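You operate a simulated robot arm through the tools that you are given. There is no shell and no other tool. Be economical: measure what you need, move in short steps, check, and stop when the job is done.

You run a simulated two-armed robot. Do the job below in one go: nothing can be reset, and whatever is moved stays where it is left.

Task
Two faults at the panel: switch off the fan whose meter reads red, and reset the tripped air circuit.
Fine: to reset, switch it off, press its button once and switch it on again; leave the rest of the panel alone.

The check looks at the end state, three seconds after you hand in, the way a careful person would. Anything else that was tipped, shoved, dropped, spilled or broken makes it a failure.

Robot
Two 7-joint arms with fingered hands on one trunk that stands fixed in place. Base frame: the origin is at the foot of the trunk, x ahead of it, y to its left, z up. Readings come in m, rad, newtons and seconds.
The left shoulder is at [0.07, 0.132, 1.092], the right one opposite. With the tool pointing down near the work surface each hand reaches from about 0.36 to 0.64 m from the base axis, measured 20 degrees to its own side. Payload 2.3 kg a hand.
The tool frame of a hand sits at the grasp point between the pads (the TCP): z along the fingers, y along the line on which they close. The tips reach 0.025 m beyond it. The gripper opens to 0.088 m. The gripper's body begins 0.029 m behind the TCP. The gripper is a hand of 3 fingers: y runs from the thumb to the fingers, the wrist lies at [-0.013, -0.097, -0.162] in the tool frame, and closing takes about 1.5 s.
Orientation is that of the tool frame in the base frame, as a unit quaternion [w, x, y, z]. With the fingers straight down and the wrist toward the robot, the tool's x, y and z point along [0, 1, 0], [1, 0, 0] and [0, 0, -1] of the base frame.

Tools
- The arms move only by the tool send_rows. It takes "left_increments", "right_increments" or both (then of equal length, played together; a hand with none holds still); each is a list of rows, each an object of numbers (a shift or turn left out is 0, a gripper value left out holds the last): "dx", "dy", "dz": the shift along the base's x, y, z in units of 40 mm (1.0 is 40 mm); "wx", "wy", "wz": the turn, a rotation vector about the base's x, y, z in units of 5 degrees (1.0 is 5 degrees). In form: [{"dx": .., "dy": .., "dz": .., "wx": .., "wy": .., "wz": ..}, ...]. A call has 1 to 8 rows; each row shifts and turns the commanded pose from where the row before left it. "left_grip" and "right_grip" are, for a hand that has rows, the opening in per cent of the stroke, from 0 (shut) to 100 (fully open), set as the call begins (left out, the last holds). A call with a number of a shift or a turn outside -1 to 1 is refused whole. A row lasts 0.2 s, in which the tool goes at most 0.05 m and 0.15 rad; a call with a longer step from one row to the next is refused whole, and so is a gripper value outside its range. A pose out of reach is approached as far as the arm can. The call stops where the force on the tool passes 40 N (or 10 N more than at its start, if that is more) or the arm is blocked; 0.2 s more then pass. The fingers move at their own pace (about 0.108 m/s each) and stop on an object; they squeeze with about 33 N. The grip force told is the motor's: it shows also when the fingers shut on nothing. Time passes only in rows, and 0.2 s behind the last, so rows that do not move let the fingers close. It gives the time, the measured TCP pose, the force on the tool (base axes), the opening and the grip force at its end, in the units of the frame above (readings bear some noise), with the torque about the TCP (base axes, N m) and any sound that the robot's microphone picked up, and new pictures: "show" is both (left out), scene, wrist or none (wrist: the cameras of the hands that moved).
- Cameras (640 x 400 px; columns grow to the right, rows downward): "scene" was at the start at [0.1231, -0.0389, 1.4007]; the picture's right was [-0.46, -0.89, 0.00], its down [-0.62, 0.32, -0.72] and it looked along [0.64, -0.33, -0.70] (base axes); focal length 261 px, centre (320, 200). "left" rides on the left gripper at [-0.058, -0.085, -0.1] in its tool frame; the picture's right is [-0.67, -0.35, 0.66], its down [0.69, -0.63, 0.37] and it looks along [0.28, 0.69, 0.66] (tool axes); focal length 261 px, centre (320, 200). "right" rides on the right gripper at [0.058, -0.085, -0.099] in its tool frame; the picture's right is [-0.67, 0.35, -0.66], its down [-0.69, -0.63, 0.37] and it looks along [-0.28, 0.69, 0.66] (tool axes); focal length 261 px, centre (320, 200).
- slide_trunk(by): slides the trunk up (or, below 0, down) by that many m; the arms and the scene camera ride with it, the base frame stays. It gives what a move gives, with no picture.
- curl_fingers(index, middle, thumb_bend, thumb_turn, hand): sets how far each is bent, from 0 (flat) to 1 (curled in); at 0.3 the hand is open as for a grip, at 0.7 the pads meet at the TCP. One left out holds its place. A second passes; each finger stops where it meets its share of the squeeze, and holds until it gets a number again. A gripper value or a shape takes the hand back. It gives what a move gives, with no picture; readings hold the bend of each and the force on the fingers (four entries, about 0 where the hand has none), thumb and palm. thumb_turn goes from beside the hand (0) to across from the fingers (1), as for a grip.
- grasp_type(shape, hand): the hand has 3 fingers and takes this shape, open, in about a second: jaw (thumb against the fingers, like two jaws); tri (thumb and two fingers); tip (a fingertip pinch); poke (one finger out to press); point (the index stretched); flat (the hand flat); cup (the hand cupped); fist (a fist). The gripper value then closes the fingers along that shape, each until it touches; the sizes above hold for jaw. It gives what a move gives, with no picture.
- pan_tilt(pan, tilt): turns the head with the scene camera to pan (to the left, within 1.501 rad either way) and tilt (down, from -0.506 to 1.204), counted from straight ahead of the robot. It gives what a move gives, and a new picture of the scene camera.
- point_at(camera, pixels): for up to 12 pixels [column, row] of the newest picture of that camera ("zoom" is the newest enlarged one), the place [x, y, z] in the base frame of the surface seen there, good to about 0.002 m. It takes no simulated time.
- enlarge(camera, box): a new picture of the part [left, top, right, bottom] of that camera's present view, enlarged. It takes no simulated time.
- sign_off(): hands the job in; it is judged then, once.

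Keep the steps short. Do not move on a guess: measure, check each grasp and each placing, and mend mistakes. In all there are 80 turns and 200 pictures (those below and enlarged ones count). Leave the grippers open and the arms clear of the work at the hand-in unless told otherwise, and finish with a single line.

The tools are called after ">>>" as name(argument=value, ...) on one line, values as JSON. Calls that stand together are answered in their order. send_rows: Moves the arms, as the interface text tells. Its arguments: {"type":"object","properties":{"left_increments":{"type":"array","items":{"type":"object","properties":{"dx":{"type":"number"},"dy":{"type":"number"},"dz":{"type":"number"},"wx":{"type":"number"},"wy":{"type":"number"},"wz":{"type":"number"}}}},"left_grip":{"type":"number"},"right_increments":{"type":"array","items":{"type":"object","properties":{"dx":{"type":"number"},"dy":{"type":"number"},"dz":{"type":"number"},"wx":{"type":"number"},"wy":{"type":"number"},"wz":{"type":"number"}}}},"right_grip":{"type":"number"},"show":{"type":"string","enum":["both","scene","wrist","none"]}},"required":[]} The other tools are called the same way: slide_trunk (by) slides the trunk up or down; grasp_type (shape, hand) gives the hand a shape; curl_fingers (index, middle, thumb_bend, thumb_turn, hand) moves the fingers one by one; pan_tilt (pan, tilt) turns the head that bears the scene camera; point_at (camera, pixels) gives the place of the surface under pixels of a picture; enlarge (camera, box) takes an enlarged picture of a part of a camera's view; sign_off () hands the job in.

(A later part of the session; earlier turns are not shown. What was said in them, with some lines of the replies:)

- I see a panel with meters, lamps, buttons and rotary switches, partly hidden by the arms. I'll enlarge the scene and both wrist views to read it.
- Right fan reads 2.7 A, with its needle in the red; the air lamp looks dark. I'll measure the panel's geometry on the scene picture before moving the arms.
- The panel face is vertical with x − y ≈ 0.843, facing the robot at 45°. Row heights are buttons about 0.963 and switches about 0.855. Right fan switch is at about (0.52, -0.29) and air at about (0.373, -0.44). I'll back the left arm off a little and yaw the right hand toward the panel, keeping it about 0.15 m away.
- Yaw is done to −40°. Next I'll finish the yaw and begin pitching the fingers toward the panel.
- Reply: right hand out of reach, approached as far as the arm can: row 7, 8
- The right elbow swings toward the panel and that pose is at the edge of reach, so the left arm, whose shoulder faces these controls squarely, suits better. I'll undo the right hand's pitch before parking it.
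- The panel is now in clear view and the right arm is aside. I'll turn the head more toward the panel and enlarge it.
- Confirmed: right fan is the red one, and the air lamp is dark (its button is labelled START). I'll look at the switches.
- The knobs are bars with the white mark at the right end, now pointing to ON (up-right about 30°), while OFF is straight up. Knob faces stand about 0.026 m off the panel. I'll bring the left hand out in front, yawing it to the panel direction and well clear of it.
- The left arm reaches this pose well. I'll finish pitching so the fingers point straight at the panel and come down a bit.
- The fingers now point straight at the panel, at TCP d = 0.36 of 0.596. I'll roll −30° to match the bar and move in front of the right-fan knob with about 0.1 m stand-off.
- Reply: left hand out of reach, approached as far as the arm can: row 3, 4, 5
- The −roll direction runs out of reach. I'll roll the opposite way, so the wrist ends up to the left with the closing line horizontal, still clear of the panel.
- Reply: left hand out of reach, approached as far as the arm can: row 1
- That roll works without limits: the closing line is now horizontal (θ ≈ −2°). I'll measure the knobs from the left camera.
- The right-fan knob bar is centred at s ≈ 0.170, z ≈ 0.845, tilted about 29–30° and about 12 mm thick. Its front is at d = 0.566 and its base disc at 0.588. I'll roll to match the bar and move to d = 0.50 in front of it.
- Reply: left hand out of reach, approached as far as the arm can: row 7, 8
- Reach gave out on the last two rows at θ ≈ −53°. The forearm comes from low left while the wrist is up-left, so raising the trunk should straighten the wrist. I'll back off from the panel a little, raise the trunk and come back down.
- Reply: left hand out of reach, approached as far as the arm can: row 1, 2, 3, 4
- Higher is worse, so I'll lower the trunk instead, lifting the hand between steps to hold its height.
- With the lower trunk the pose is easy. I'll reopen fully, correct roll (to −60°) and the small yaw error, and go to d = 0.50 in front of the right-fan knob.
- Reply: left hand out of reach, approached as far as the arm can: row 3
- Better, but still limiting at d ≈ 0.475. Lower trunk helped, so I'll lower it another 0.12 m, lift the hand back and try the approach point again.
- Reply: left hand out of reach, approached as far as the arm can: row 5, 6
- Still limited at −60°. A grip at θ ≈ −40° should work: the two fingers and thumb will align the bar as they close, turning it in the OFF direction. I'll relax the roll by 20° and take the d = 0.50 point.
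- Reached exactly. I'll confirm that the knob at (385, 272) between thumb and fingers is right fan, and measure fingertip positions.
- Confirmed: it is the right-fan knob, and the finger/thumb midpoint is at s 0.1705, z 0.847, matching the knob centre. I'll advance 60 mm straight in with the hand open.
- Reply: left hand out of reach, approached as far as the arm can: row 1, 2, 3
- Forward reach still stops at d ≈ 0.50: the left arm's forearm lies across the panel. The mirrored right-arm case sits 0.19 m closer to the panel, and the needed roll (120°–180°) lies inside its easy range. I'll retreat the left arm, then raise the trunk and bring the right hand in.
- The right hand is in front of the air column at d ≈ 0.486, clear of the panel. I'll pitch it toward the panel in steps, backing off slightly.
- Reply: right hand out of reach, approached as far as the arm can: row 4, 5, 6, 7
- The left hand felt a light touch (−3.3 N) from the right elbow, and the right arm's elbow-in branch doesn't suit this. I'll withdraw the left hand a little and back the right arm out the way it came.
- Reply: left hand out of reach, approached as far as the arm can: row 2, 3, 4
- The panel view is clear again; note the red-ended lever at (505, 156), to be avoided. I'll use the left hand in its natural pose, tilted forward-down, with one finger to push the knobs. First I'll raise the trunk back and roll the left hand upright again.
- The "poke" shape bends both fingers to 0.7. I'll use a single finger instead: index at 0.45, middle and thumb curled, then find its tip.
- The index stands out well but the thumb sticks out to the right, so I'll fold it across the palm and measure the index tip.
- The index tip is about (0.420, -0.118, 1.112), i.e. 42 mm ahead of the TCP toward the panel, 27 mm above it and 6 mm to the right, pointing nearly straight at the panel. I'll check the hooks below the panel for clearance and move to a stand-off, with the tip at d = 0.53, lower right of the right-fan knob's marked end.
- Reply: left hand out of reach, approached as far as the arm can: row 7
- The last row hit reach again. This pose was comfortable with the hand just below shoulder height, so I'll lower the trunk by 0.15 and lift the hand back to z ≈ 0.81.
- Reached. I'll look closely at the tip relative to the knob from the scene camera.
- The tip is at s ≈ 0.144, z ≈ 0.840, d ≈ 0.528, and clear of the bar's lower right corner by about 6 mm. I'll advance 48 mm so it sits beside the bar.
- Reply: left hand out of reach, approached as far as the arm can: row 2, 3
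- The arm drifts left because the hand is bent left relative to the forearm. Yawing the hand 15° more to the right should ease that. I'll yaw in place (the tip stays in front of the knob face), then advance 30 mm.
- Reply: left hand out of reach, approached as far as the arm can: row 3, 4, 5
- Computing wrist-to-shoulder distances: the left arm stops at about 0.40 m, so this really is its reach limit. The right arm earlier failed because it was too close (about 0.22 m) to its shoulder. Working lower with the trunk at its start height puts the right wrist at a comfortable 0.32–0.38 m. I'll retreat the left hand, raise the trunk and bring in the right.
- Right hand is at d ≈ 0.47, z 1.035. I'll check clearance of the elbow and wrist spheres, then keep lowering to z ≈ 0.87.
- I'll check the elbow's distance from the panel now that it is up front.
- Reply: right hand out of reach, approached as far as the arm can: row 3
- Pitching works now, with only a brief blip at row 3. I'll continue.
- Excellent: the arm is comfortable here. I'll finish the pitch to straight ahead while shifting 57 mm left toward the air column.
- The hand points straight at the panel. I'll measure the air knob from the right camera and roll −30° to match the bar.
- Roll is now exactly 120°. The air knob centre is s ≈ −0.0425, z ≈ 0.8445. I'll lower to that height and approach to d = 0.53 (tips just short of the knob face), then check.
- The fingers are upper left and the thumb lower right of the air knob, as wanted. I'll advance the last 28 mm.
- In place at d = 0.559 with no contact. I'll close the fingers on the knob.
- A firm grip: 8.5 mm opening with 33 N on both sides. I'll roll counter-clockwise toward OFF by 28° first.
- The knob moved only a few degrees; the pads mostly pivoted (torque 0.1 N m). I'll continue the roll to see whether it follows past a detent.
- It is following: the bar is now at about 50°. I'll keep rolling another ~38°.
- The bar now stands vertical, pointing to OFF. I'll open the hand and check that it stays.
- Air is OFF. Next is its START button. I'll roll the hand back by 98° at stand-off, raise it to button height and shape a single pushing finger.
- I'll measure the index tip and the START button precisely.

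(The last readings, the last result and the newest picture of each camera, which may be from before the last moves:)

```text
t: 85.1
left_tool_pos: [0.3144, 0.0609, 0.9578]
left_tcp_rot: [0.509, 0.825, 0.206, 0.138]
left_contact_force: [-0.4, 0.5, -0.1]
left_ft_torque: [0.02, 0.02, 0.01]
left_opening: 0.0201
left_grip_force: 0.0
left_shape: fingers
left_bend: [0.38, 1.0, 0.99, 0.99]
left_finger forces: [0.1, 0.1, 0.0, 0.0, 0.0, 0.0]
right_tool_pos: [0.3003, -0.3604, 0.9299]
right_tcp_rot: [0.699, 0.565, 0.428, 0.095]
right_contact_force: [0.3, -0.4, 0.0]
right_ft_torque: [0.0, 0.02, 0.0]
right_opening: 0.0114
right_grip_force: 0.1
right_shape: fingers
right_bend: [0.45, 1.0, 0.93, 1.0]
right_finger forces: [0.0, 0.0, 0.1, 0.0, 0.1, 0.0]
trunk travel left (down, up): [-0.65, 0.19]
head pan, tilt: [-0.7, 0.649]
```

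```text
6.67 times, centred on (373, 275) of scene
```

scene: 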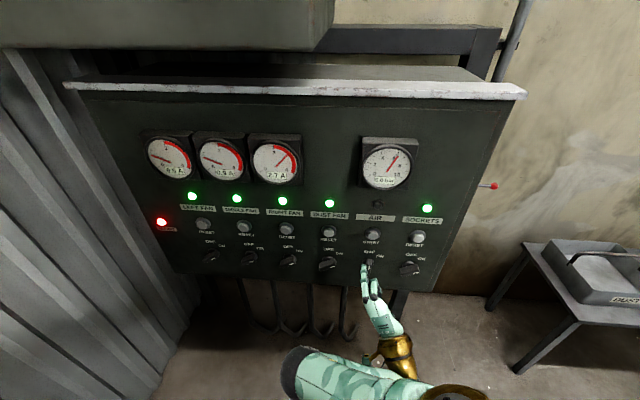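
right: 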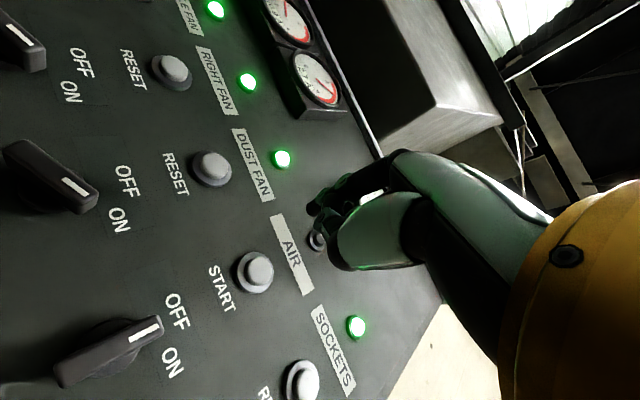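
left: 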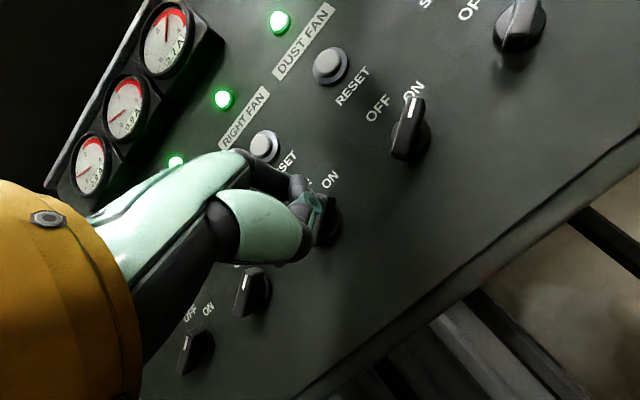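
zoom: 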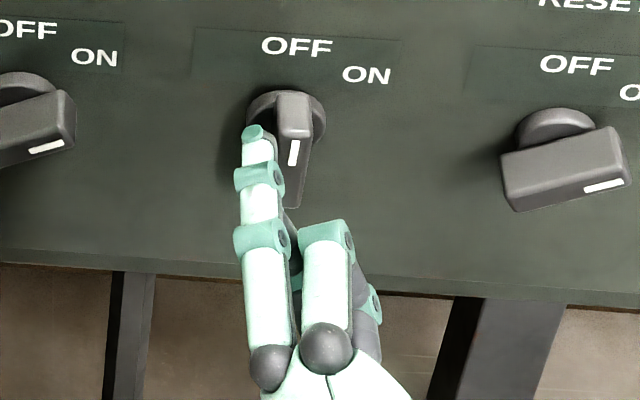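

The tip centre is at s ≈ −0.018, z ≈ 0.957, d ≈ 0.491; the button face is at s = −0.046, z = 0.959, d = 0.583. I'll shift 28 mm right and come forward to about 12 mm before the button.

>>> send_rows(right_increments=[{"dx": -0.25, "dy": -0.25, "dz": 0.05}, {"dx": -0.25, "dy": -0.25}, {"dx": 0.345, "dy": -0.345}, {"dx": 0.345, "dy": -0.345}, {"dx": 0.345, "dy": -0.345}, {"dx": 0.345, "dy": -0.345}, {}], show="scene")

>>> enlarge(camera="scene", box=[325, 205, 421, 265])

>>> point_at(camera="zoom", pixels=[[320, 230], [310, 235], [320, 215], [320, 245]])

```text
t: 86.7
left_tool_pos: [0.3145, 0.0608, 0.9575]
left_tcp_rot: [0.508, 0.824, 0.207, 0.139]
left_contact_force: [-0.1, 0.4, 0.2]
left_ft_torque: [0.0, -0.04, 0.01]
left_opening: 0.02
left_grip_force: 0.1
left_shape: fingers
left_bend: [0.38, 1.0, 0.99, 0.99]
left_finger forces: [0.0, 0.1, 0.0, 0.0, 0.0, 0.1]
right_tool_pos: [0.3356, -0.4364, 0.9308]
right_tcp_rot: [0.699, 0.565, 0.427, 0.094]
right_contact_force: [0.7, 0.6, -0.1]
right_ft_torque: [-0.01, -0.02, -0.01]
right_opening: 0.011
right_grip_force: 0.1
right_shape: fingers
right_bend: [0.45, 1.0, 0.93, 1.0]
right_finger forces: [0.0, 0.0, 0.0, 0.0, 0.0, 0.0]
trunk travel left (down, up): [-0.65, 0.19]
head pan, tilt: [-0.7, 0.649]
```

scene: 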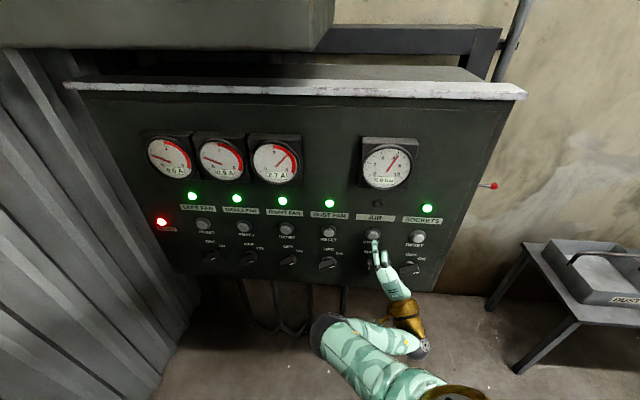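

```text
6.67 times, centred on (373, 235) of scene
```

zoom: 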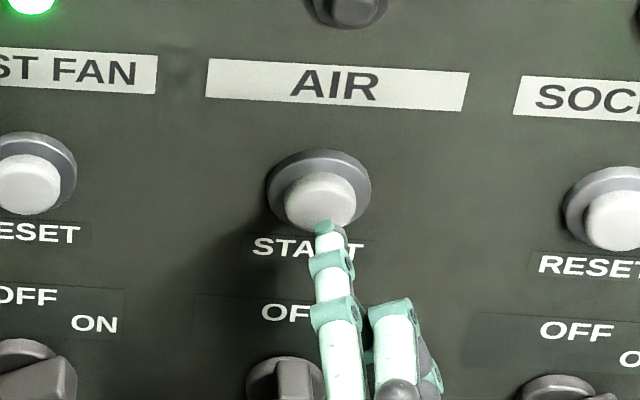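

```text
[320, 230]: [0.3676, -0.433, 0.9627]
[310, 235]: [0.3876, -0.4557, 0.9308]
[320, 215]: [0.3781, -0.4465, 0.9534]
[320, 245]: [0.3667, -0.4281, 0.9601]
```

The tip is aligned in front of the button, with about a 15 mm gap. I'll advance slowly 17 mm and watch force and sound.

>>> send_rows(right_increments=[{"dx": 0.06, "dy": -0.06}, {"dx": 0.06, "dy": -0.06}, {"dx": 0.06, "dy": -0.06}, {"dx": 0.06, "dy": -0.06}, {"dx": 0.06, "dy": -0.06}], show="none")

>>> enlarge(camera="scene", box=[325, 195, 421, 255])

```text
t: 87.9
left_tool_pos: [0.3127, 0.0623, 0.9587]
left_tcp_rot: [0.509, 0.824, 0.206, 0.139]
left_contact_force: [0.1, 0.6, -0.2]
left_ft_torque: [0.01, 0.02, 0.03]
left_opening: 0.0201
left_grip_force: 0.0
left_shape: fingers
left_bend: [0.38, 1.0, 0.99, 0.99]
left_finger forces: [0.0, 0.0, 0.0, 0.0, 0.1, 0.1]
right_tool_pos: [0.3475, -0.4463, 0.933]
right_tcp_rot: [0.7, 0.564, 0.428, 0.096]
right_contact_force: [-3.2, 3.3, -1.4]
right_ft_torque: [-0.09, -0.02, 0.1]
right_opening: 0.0115
right_grip_force: 2.0
right_shape: fingers
right_bend: [0.44, 1.0, 0.93, 1.0]
right_finger forces: [4.2, 0.0, 0.1, 0.0, 0.0, 0.0]
trunk travel left (down, up): [-0.65, 0.19]
head pan, tilt: [-0.7, 0.649]
heard: click
```

```text
6.67 times, centred on (373, 225) of scene
```

zoom: 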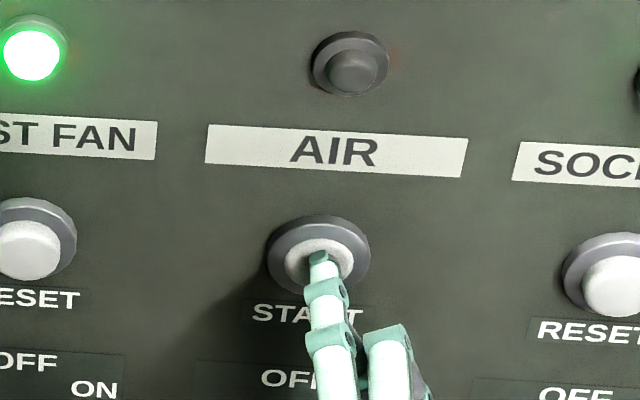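

Click heard and the button is pressed. I'll withdraw straight back, then go down to the left of the top of the air knob's bar, so the finger can push it right (clockwise) to ON.

>>> send_rows(right_increments=[{"dx": -0.436, "dy": 0.436}, {"dx": -0.436, "dy": 0.436}, {"dx": 0.114, "dy": 0.114, "dz": -0.81}, {"dx": 0.114, "dy": 0.114, "dz": -0.81}, {"dx": 0.114, "dy": 0.114, "dz": -0.81}, {}], show="scene")

>>> enlarge(camera="scene", box=[325, 225, 421, 285])

>>> point_at(camera="zoom", pixels=[[290, 240], [285, 250], [275, 265], [295, 260], [290, 225]])

```text
t: 89.3
left_tool_pos: [0.3146, 0.0605, 0.9582]
left_tcp_rot: [0.509, 0.824, 0.206, 0.139]
left_contact_force: [0.0, 0.0, -0.1]
left_ft_torque: [-0.02, -0.03, 0.03]
left_opening: 0.0201
left_grip_force: 0.0
left_shape: fingers
left_bend: [0.38, 1.0, 0.99, 0.99]
left_finger forces: [0.0, 0.0, 0.0, 0.0, 0.0, 0.0]
right_tool_pos: [0.3268, -0.4, 0.8339]
right_tcp_rot: [0.699, 0.565, 0.427, 0.095]
right_contact_force: [0.0, 0.7, -0.2]
right_ft_torque: [0.0, 0.01, -0.02]
right_opening: 0.0115
right_grip_force: 0.0
right_shape: fingers
right_bend: [0.44, 1.0, 0.93, 1.0]
right_finger forces: [0.0, 0.0, 0.1, 0.1, 0.0, 0.0]
trunk travel left (down, up): [-0.65, 0.19]
head pan, tilt: [-0.7, 0.649]
```

scene: 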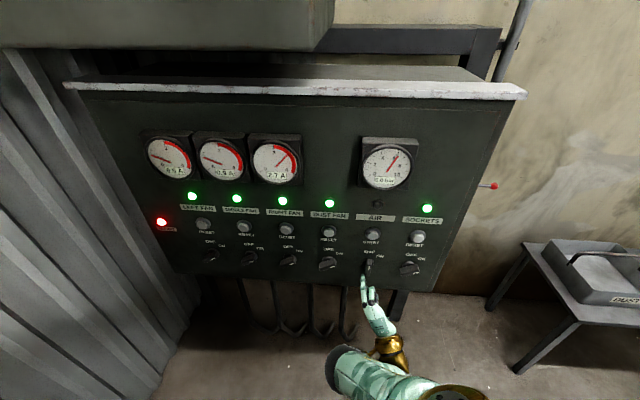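

```text
6.67 times, centred on (373, 255) of scene
```

zoom: 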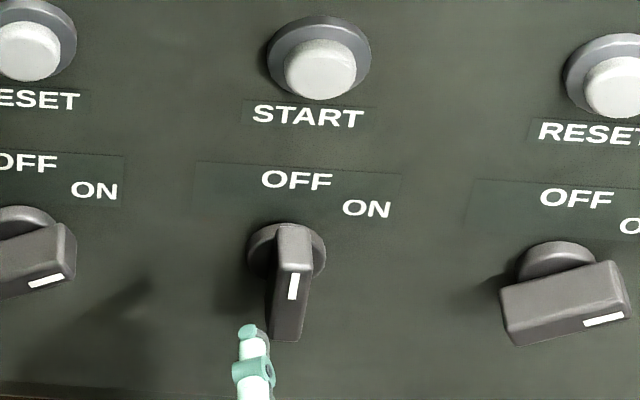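

```text
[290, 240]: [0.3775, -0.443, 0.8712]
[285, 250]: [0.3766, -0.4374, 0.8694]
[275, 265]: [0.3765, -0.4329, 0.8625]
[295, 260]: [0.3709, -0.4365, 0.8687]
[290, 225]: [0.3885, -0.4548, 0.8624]
```

The tip is just left of the bar and below-front in view. I'll advance 42 mm straight in beside the bar's upper end and check.

>>> send_rows(right_increments=[{"dx": 0.25, "dy": -0.25}, {"dx": 0.25, "dy": -0.25}, {"dx": 0.25, "dy": -0.25}, {}], show="none")

>>> enlarge(camera="scene", box=[325, 225, 421, 285])

>>> point_at(camera="zoom", pixels=[[255, 262], [258, 270], [262, 285], [292, 270]])

```text
t: 90.3
left_tool_pos: [0.3141, 0.0614, 0.9593]
left_tcp_rot: [0.508, 0.824, 0.207, 0.139]
left_contact_force: [-0.6, -0.1, 0.9]
left_ft_torque: [0.01, 0.03, 0.02]
left_opening: 0.0204
left_grip_force: 0.1
left_shape: fingers
left_bend: [0.38, 1.0, 0.99, 0.99]
left_finger forces: [0.0, 0.0, 0.0, 0.0, 0.0, 0.0]
right_tool_pos: [0.3555, -0.4304, 0.8352]
right_tcp_rot: [0.699, 0.564, 0.429, 0.095]
right_contact_force: [0.3, -0.5, -0.8]
right_ft_torque: [0.0, 0.0, -0.03]
right_opening: 0.0115
right_grip_force: 0.0
right_shape: fingers
right_bend: [0.44, 1.0, 0.93, 1.0]
right_finger forces: [0.0, 0.0, 0.0, 0.0, 0.0, 0.0]
trunk travel left (down, up): [-0.65, 0.19]
head pan, tilt: [-0.7, 0.649]
```

```text
6.67 times, centred on (373, 255) of scene
```

zoom: 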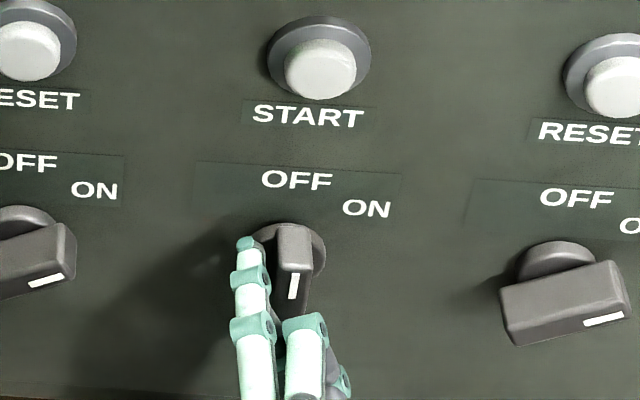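

```text
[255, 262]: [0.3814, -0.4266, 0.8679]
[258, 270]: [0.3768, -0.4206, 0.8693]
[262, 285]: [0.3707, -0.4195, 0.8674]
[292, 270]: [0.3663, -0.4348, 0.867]
```

Positioned left of the bar's top. I'll push right 26 mm slowly.

>>> send_rows(right_increments=[{"dx": -0.077, "dy": -0.077}, {"dx": -0.077, "dy": -0.077}, {"dx": -0.077, "dy": -0.077}, {"dx": -0.077, "dy": -0.077}, {"dx": -0.077, "dy": -0.077}, {"dx": -0.077, "dy": -0.077}], show="none")

>>> enlarge(camera="scene", box=[325, 205, 453, 285])

```text
t: 91.7
left_tool_pos: [0.3143, 0.0627, 0.959]
left_tcp_rot: [0.509, 0.824, 0.206, 0.139]
left_contact_force: [-0.1, 0.3, 1.0]
left_ft_torque: [0.0, -0.02, 0.0]
left_opening: 0.0198
left_grip_force: 0.0
left_shape: fingers
left_bend: [0.38, 1.0, 0.99, 0.99]
left_finger forces: [0.0, 0.0, 0.1, 0.0, 0.0, 0.0]
right_tool_pos: [0.3371, -0.4469, 0.836]
right_tcp_rot: [0.699, 0.565, 0.428, 0.096]
right_contact_force: [2.6, 2.0, 2.0]
right_ft_torque: [-0.05, 0.0, 0.04]
right_opening: 0.0127
right_grip_force: 0.7
right_shape: fingers
right_bend: [0.42, 1.0, 0.94, 1.0]
right_finger forces: [1.2, 0.0, 0.1, 0.1, 0.0, 0.0]
trunk travel left (down, up): [-0.65, 0.19]
head pan, tilt: [-0.7, 0.649]
```

```text
5.00 times, centred on (389, 245) of scene
```

zoom: 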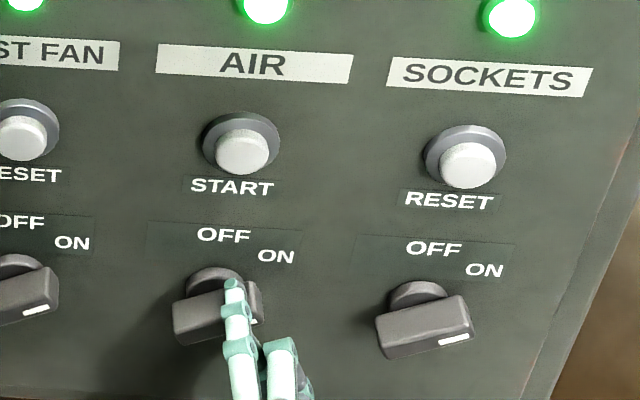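

The air lamp is green. I'll withdraw straight back 65 mm and compare the knob's angle with its neighbours.

>>> send_rows(right_increments=[{"dx": -0.38, "dy": 0.38}, {"dx": -0.38, "dy": 0.38}, {"dx": -0.38, "dy": 0.38}, {}], show="none")

>>> enlarge(camera="scene", box=[310, 195, 438, 275])

```text
t: 92.7
left_tool_pos: [0.3137, 0.0606, 0.9579]
left_tcp_rot: [0.508, 0.825, 0.206, 0.139]
left_contact_force: [0.4, -1.3, 0.5]
left_ft_torque: [-0.02, 0.0, -0.02]
left_opening: 0.0202
left_grip_force: 0.0
left_shape: fingers
left_bend: [0.38, 1.0, 0.99, 0.99]
left_finger forces: [0.0, 0.0, 0.1, 0.0, 0.0, 0.0]
right_tool_pos: [0.292, -0.4024, 0.8345]
right_tcp_rot: [0.699, 0.565, 0.428, 0.096]
right_contact_force: [-0.3, 0.4, -0.1]
right_ft_torque: [0.0, 0.01, -0.01]
right_opening: 0.0125
right_grip_force: 0.0
right_shape: fingers
right_bend: [0.43, 1.0, 0.94, 1.0]
right_finger forces: [0.0, 0.0, 0.0, 0.1, 0.1, 0.1]
trunk travel left (down, up): [-0.65, 0.19]
head pan, tilt: [-0.7, 0.649]
```

```text
5.00 times, centred on (374, 235) of scene
```

zoom: 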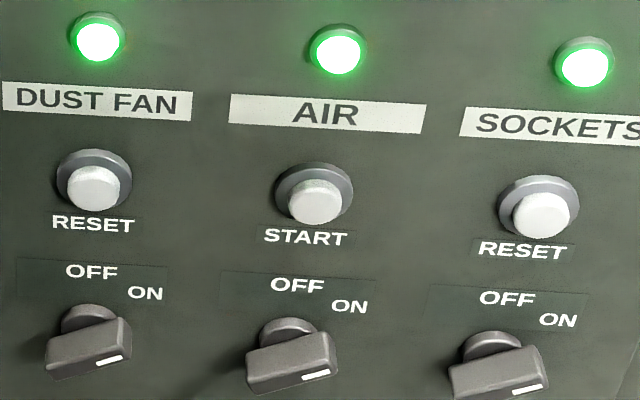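

Air is reset: lamp green and knob angle equal to its neighbours. Next is the right fan. I'll move the left hand out to the left and slide the right finger along at stand-off to the lower right of the right-fan knob.

>>> send_rows(left_increments=[{"dy": 0.6}, {"dy": 0.6}, {"dy": 0.6}, {"dy": 0.6}, {"dy": 0.6}, {"dy": 0.6}, {"dy": 0.6}], show="none")

>>> send_rows(right_increments=[{"dx": 0.435, "dy": 0.435, "dz": -0.08}, {"dx": 0.435, "dy": 0.435, "dz": -0.08}, {"dx": 0.435, "dy": 0.435, "dz": -0.08}, {"dx": 0.435, "dy": 0.435, "dz": -0.08}, {"dx": 0.435, "dy": 0.435, "dz": -0.08}, {"dx": 0.435, "dy": 0.435, "dz": -0.08}, {"dx": 0.435, "dy": 0.435, "dz": -0.08}, {"dx": 0.435, "dy": 0.435, "dz": -0.08}], show="scene")

>>> enlarge(camera="scene", box=[242, 225, 338, 285])

```text
t: 94.3
left_tool_pos: [0.3118, 0.2303, 0.9568]
left_tcp_rot: [0.508, 0.824, 0.206, 0.139]
left_contact_force: [-0.7, -0.3, 0.5]
left_ft_torque: [0.03, 0.0, -0.01]
left_opening: 0.0204
left_grip_force: 0.0
left_shape: fingers
left_bend: [0.38, 1.0, 0.99, 0.99]
left_finger forces: [0.0, 0.0, 0.0, 0.0, 0.0, 0.1]
right_tool_pos: [0.2931, -0.4024, 0.8359]
right_tcp_rot: [0.7, 0.565, 0.427, 0.094]
right_contact_force: [0.1, -0.1, 0.1]
right_ft_torque: [0.02, 0.0, -0.02]
right_opening: 0.0121
right_grip_force: 0.1
right_shape: fingers
right_bend: [0.43, 1.0, 0.94, 1.0]
right_finger forces: [0.1, 0.0, 0.1, 0.0, 0.1, 0.0]
trunk travel left (down, up): [-0.65, 0.19]
head pan, tilt: [-0.7, 0.649]
```

```text
t: 96.1
left_tool_pos: [0.3124, 0.2296, 0.9568]
left_tcp_rot: [0.509, 0.824, 0.206, 0.138]
left_contact_force: [0.0, 0.5, 0.3]
left_ft_torque: [-0.03, -0.05, 0.01]
left_opening: 0.0202
left_grip_force: 0.1
left_shape: fingers
left_bend: [0.38, 1.0, 0.99, 0.99]
left_finger forces: [0.1, 0.0, 0.1, 0.1, 0.0, 0.1]
right_tool_pos: [0.4332, -0.2637, 0.8105]
right_tcp_rot: [0.699, 0.564, 0.429, 0.096]
right_contact_force: [-0.3, 0.1, 0.6]
right_ft_torque: [0.01, 0.01, 0.01]
right_opening: 0.0125
right_grip_force: 0.2
right_shape: fingers
right_bend: [0.43, 1.0, 0.94, 1.0]
right_finger forces: [0.0, 0.0, 0.1, 0.0, 0.0, 0.0]
trunk travel left (down, up): [-0.65, 0.19]
head pan, tilt: [-0.7, 0.649]
```

scene: 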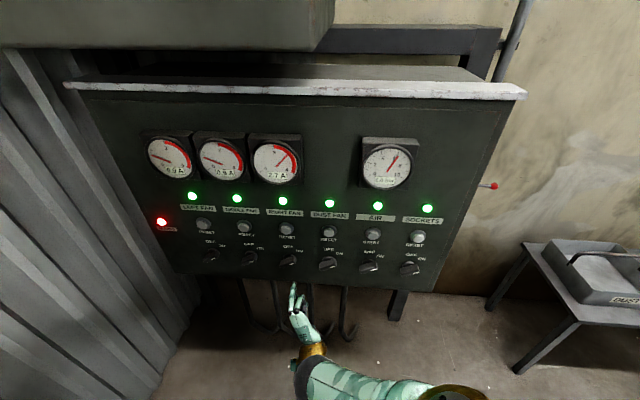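

```text
6.67 times, centred on (290, 255) of scene
```

zoom: 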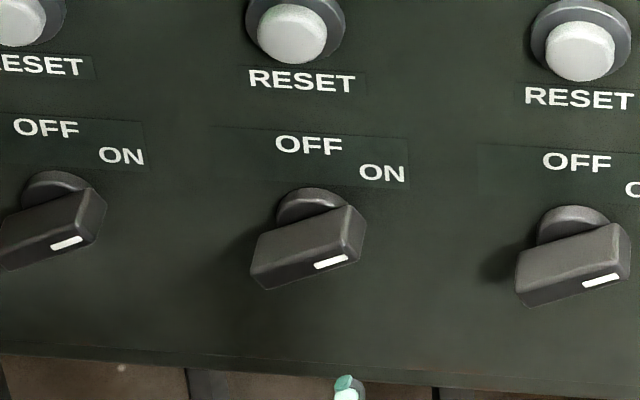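

The tip should be at s ≈ 0.144, z ≈ 0.837, d ≈ 0.516. I'll advance in two parts and check clearance before touching.

>>> send_rows(right_increments=[{"dx": 0.365, "dy": -0.365}, {"dx": 0.365, "dy": -0.365}, {"dx": 0.34, "dy": -0.34}, {}], show="none")

>>> enlarge(camera="scene", box=[242, 225, 338, 285])

>>> point_at(camera="zoom", pixels=[[350, 285], [350, 295], [348, 310], [340, 245], [360, 290]])

```text
t: 97.1
left_tool_pos: [0.3111, 0.2298, 0.9566]
left_tcp_rot: [0.508, 0.824, 0.206, 0.139]
left_contact_force: [-0.5, -0.4, 0.6]
left_ft_torque: [0.01, 0.06, 0.02]
left_opening: 0.0202
left_grip_force: 0.0
left_shape: fingers
left_bend: [0.38, 1.0, 0.99, 0.99]
left_finger forces: [0.0, 0.1, 0.0, 0.0, 0.0, 0.0]
right_tool_pos: [0.4746, -0.3087, 0.808]
right_tcp_rot: [0.699, 0.564, 0.428, 0.094]
right_contact_force: [0.3, 0.3, -0.7]
right_ft_torque: [-0.01, -0.03, -0.01]
right_opening: 0.0122
right_grip_force: 0.0
right_shape: fingers
right_bend: [0.43, 1.0, 0.94, 1.0]
right_finger forces: [0.0, 0.1, 0.1, 0.1, 0.1, 0.0]
trunk travel left (down, up): [-0.65, 0.19]
head pan, tilt: [-0.7, 0.649]
```

```text
6.67 times, centred on (290, 255) of scene
```

zoom: 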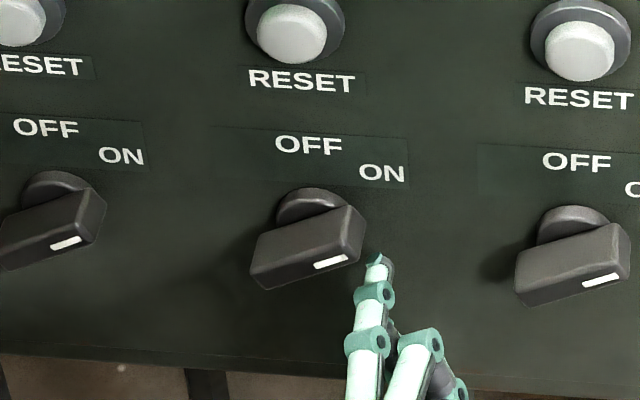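

```text
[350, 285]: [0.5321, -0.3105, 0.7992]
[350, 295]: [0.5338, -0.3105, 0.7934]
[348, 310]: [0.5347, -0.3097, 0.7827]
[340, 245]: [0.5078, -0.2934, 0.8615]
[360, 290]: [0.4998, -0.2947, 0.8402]
```

The tip is at s ≈ 0.141, slightly right of the bar's end, so it would miss. I'll shift 11 mm left under the bar end, then sweep it up and around in an arc about the knob's centre.

>>> send_rows(right_increments=[{"dx": 0.097, "dy": 0.097}, {"dx": 0.097, "dy": 0.097}, {"dx": -0.055, "dy": -0.055, "dz": 0.275}, {"dx": 0.012, "dy": 0.012, "dz": 0.1375}, {"dx": 0.037, "dy": 0.037, "dz": 0.1275}], show="none")

>>> enlarge(camera="scene", box=[242, 225, 338, 285])

```text
t: 98.3
left_tool_pos: [0.3119, 0.2281, 0.9558]
left_tcp_rot: [0.509, 0.824, 0.206, 0.139]
left_contact_force: [-0.2, -0.4, 0.1]
left_ft_torque: [0.04, 0.0, -0.03]
left_opening: 0.0198
left_grip_force: 0.1
left_shape: fingers
left_bend: [0.38, 1.0, 0.99, 0.99]
left_finger forces: [0.0, 0.1, 0.0, 0.0, 0.0, 0.0]
right_tool_pos: [0.4821, -0.2996, 0.832]
right_tcp_rot: [0.699, 0.565, 0.428, 0.097]
right_contact_force: [-2.1, -0.8, -1.1]
right_ft_torque: [0.02, 0.0, 0.01]
right_opening: 0.0119
right_grip_force: 1.3
right_shape: fingers
right_bend: [0.44, 1.0, 0.94, 1.0]
right_finger forces: [2.0, 0.1, 0.0, 0.1, 0.0, 0.0]
trunk travel left (down, up): [-0.65, 0.19]
head pan, tilt: [-0.7, 0.649]
```

```text
6.67 times, centred on (290, 255) of scene
```

zoom: 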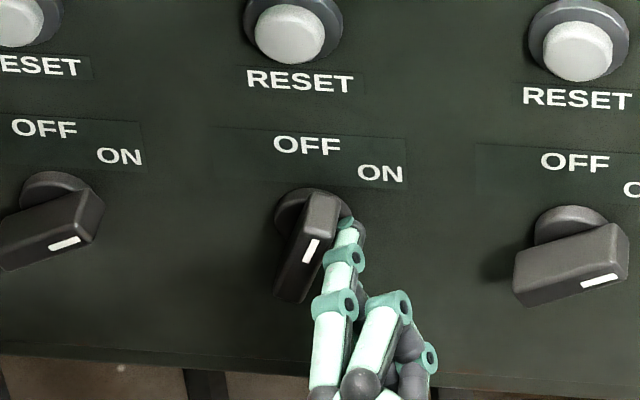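

The bar is turning nicely, now about 65°. I'll finish the arc to vertical.

>>> send_rows(right_increments=[{"dx": 0.06, "dy": 0.06, "dz": 0.1}, {"dx": 0.071, "dy": 0.071, "dz": 0.05}, {"dx": 0.05, "dy": 0.05}], show="none")

>>> enlarge(camera="scene", box=[242, 190, 370, 270])

```text
t: 99.1
left_tool_pos: [0.3105, 0.2266, 0.9582]
left_tcp_rot: [0.508, 0.825, 0.204, 0.139]
left_contact_force: [1.0, -1.1, -0.2]
left_ft_torque: [0.02, 0.01, -0.02]
left_opening: 0.0201
left_grip_force: 0.0
left_shape: fingers
left_bend: [0.38, 1.0, 0.99, 0.99]
left_finger forces: [0.0, 0.1, 0.1, 0.0, 0.0, 0.0]
right_tool_pos: [0.4879, -0.2945, 0.8378]
right_tcp_rot: [0.699, 0.566, 0.426, 0.095]
right_contact_force: [-7.3, -5.3, -2.2]
right_ft_torque: [0.1, -0.13, -0.1]
right_opening: 0.0117
right_grip_force: 3.8
right_shape: fingers
right_bend: [0.45, 1.0, 0.94, 1.0]
right_finger forces: [8.6, 0.0, 0.0, 0.0, 0.0, 0.1]
trunk travel left (down, up): [-0.65, 0.19]
head pan, tilt: [-0.7, 0.649]
```

```text
5.00 times, centred on (306, 230) of scene
```

zoom: 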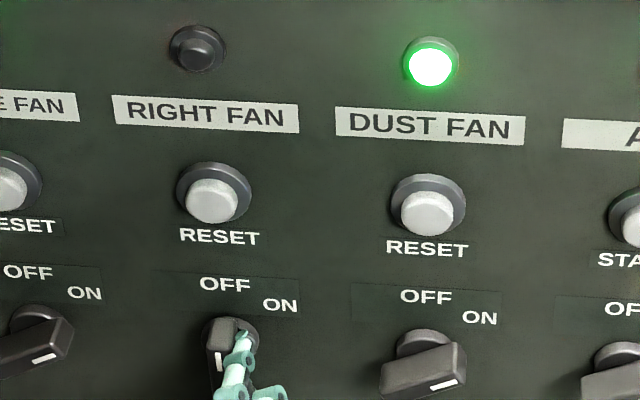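

The right-fan lamp is out and the knob is at its OFF stop (force rising to 9 N). I'll ease off to the right and withdraw straight back.

>>> send_rows(right_increments=[{"dx": -0.09, "dy": -0.09}, {"dx": -0.38, "dy": 0.38}, {"dx": -0.38, "dy": 0.38}, {"dx": -0.38, "dy": 0.38}, {"dx": -0.38, "dy": 0.38}, {}], show="scene")

>>> enlarge(camera="scene", box=[130, 120, 460, 290])

>>> enlarge(camera="scene", box=[242, 205, 370, 285])

```text
t: 100.5
left_tool_pos: [0.3118, 0.2293, 0.9568]
left_tcp_rot: [0.509, 0.824, 0.206, 0.139]
left_contact_force: [0.5, 0.0, -0.2]
left_ft_torque: [-0.04, -0.01, 0.03]
left_opening: 0.0201
left_grip_force: 0.0
left_shape: fingers
left_bend: [0.38, 1.0, 0.99, 0.99]
left_finger forces: [0.0, 0.0, 0.1, 0.0, 0.1, 0.0]
right_tool_pos: [0.426, -0.2341, 0.8348]
right_tcp_rot: [0.699, 0.565, 0.428, 0.096]
right_contact_force: [-0.7, 0.5, 0.4]
right_ft_torque: [0.0, -0.02, 0.01]
right_opening: 0.0122
right_grip_force: 0.0
right_shape: fingers
right_bend: [0.44, 1.0, 0.94, 1.0]
right_finger forces: [0.1, 0.0, 0.0, 0.0, 0.0, 0.0]
trunk travel left (down, up): [-0.65, 0.19]
head pan, tilt: [-0.7, 0.649]
```

scene: 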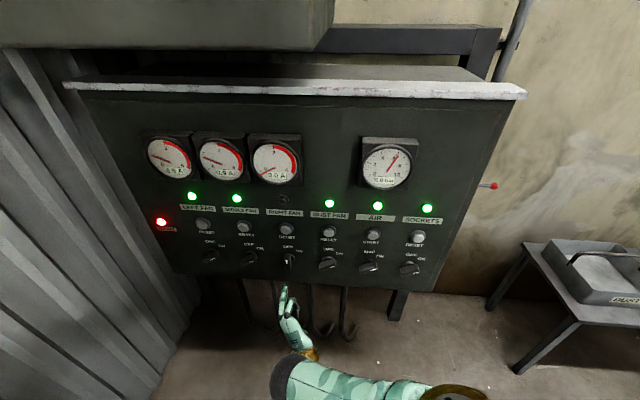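

```text
1.94 times, centred on (295, 205) of scene
```

zoom: 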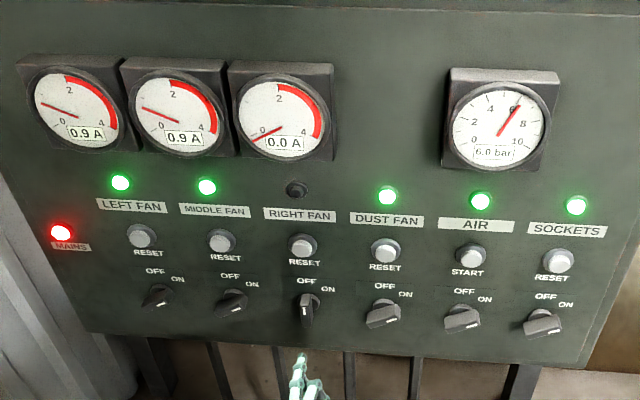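

```text
5.00 times, centred on (306, 245) of scene
```

zoom: 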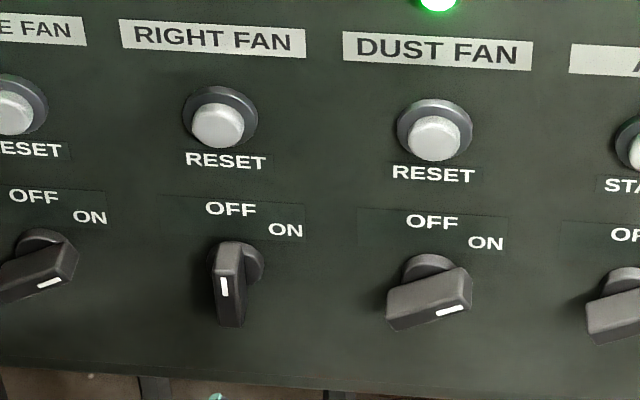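

Right fan reads 0.0 A with its knob at OFF, air is green, and the rest is unchanged. I'll back the right arm farther off and open both hands.

>>> send_rows(right_increments=[{"dx": -0.35, "dy": 0.35}, {"dx": -0.35, "dy": 0.35}, {"dx": -0.35, "dy": 0.35}], show="none")

>>> grasp_type(shape="jaw", hand="right")

>>> grasp_type(shape="jaw", hand="left")

>>> enlarge(camera="scene", box=[130, 120, 460, 320])

```text
t: 101.3
left_tool_pos: [0.3119, 0.2292, 0.9569]
left_tcp_rot: [0.509, 0.825, 0.206, 0.138]
left_contact_force: [0.3, 0.0, 0.1]
left_ft_torque: [0.0, 0.0, -0.01]
left_opening: 0.0202
left_grip_force: 0.0
left_shape: fingers
left_bend: [0.38, 1.0, 0.99, 0.99]
left_finger forces: [0.0, 0.0, 0.1, 0.0, 0.0, 0.0]
right_tool_pos: [0.4061, -0.2092, 0.8167]
right_tcp_rot: [0.699, 0.565, 0.427, 0.095]
right_contact_force: [-0.3, 0.6, 0.2]
right_ft_torque: [-0.03, 0.03, -0.02]
right_opening: 0.0123
right_grip_force: 0.1
right_shape: fingers
right_bend: [0.44, 1.0, 0.94, 1.0]
right_finger forces: [0.0, 0.1, 0.0, 0.1, 0.0, 0.0]
right hand out of reach, approached as far as the arm can: row 1, 2, 3
trunk travel left (down, up): [-0.65, 0.19]
head pan, tilt: [-0.7, 0.649]
```

```text
t: 102.2
left_tool_pos: [0.3125, 0.2286, 0.9569]
left_tcp_rot: [0.509, 0.824, 0.206, 0.138]
left_contact_force: [-1.1, -0.9, -0.6]
left_ft_torque: [0.01, 0.0, -0.04]
left_opening: 0.0203
left_grip_force: 0.1
left_shape: fingers
left_bend: [0.38, 1.0, 0.99, 0.99]
left_finger forces: [0.0, 0.0, 0.0, 0.0, 0.0, 0.0]
right_tool_pos: [0.406, -0.2092, 0.815]
right_tcp_rot: [0.699, 0.564, 0.429, 0.095]
right_contact_force: [-0.3, -0.6, -1.1]
right_ft_torque: [0.03, 0.01, 0.01]
right_opening: 0.0875
right_grip_force: 0.0
right_shape: jaw
right_bend: [0.3, 0.3, 0.3, 0.98]
right_finger forces: [0.0, 0.1, 0.1, 0.0, 0.0, 0.1]
trunk travel left (down, up): [-0.65, 0.19]
head pan, tilt: [-0.7, 0.649]
```

```text
t: 103.1
left_tool_pos: [0.3131, 0.2288, 0.956]
left_tcp_rot: [0.509, 0.824, 0.206, 0.139]
left_contact_force: [-0.4, 0.2, -0.7]
left_ft_torque: [0.01, 0.03, 0.01]
left_opening: 0.0876
left_grip_force: 0.1
left_shape: jaw
left_bend: [0.3, 0.3, 0.3, 0.98]
left_finger forces: [0.0, 0.1, 0.0, 0.1, 0.0, 0.0]
right_tool_pos: [0.4069, -0.2095, 0.8163]
right_tcp_rot: [0.699, 0.565, 0.428, 0.094]
right_contact_force: [-0.4, 1.7, 0.8]
right_ft_torque: [0.03, 0.01, 0.01]
right_opening: 0.0877
right_grip_force: 0.1
right_shape: jaw
right_bend: [0.3, 0.3, 0.3, 0.98]
right_finger forces: [0.1, 0.1, 0.0, 0.0, 0.0, 0.1]
trunk travel left (down, up): [-0.65, 0.19]
head pan, tilt: [-0.7, 0.649]
```

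```text
1.94 times, centred on (295, 220) of scene
```

zoom: 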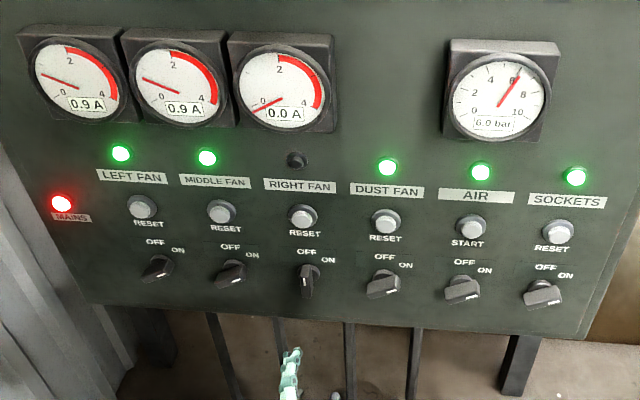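

Both faults are cleared, the hands are open and both arms are clear of the panel (right TCP about 0.16 m from it). Handing in.

>>> sign_off()

```text
The job is handed in.
```

The right fan, whose meter read red, is switched off (now 0.0 A), and the air circuit is reset with its lamp green again; nothing else on the panel was changed.
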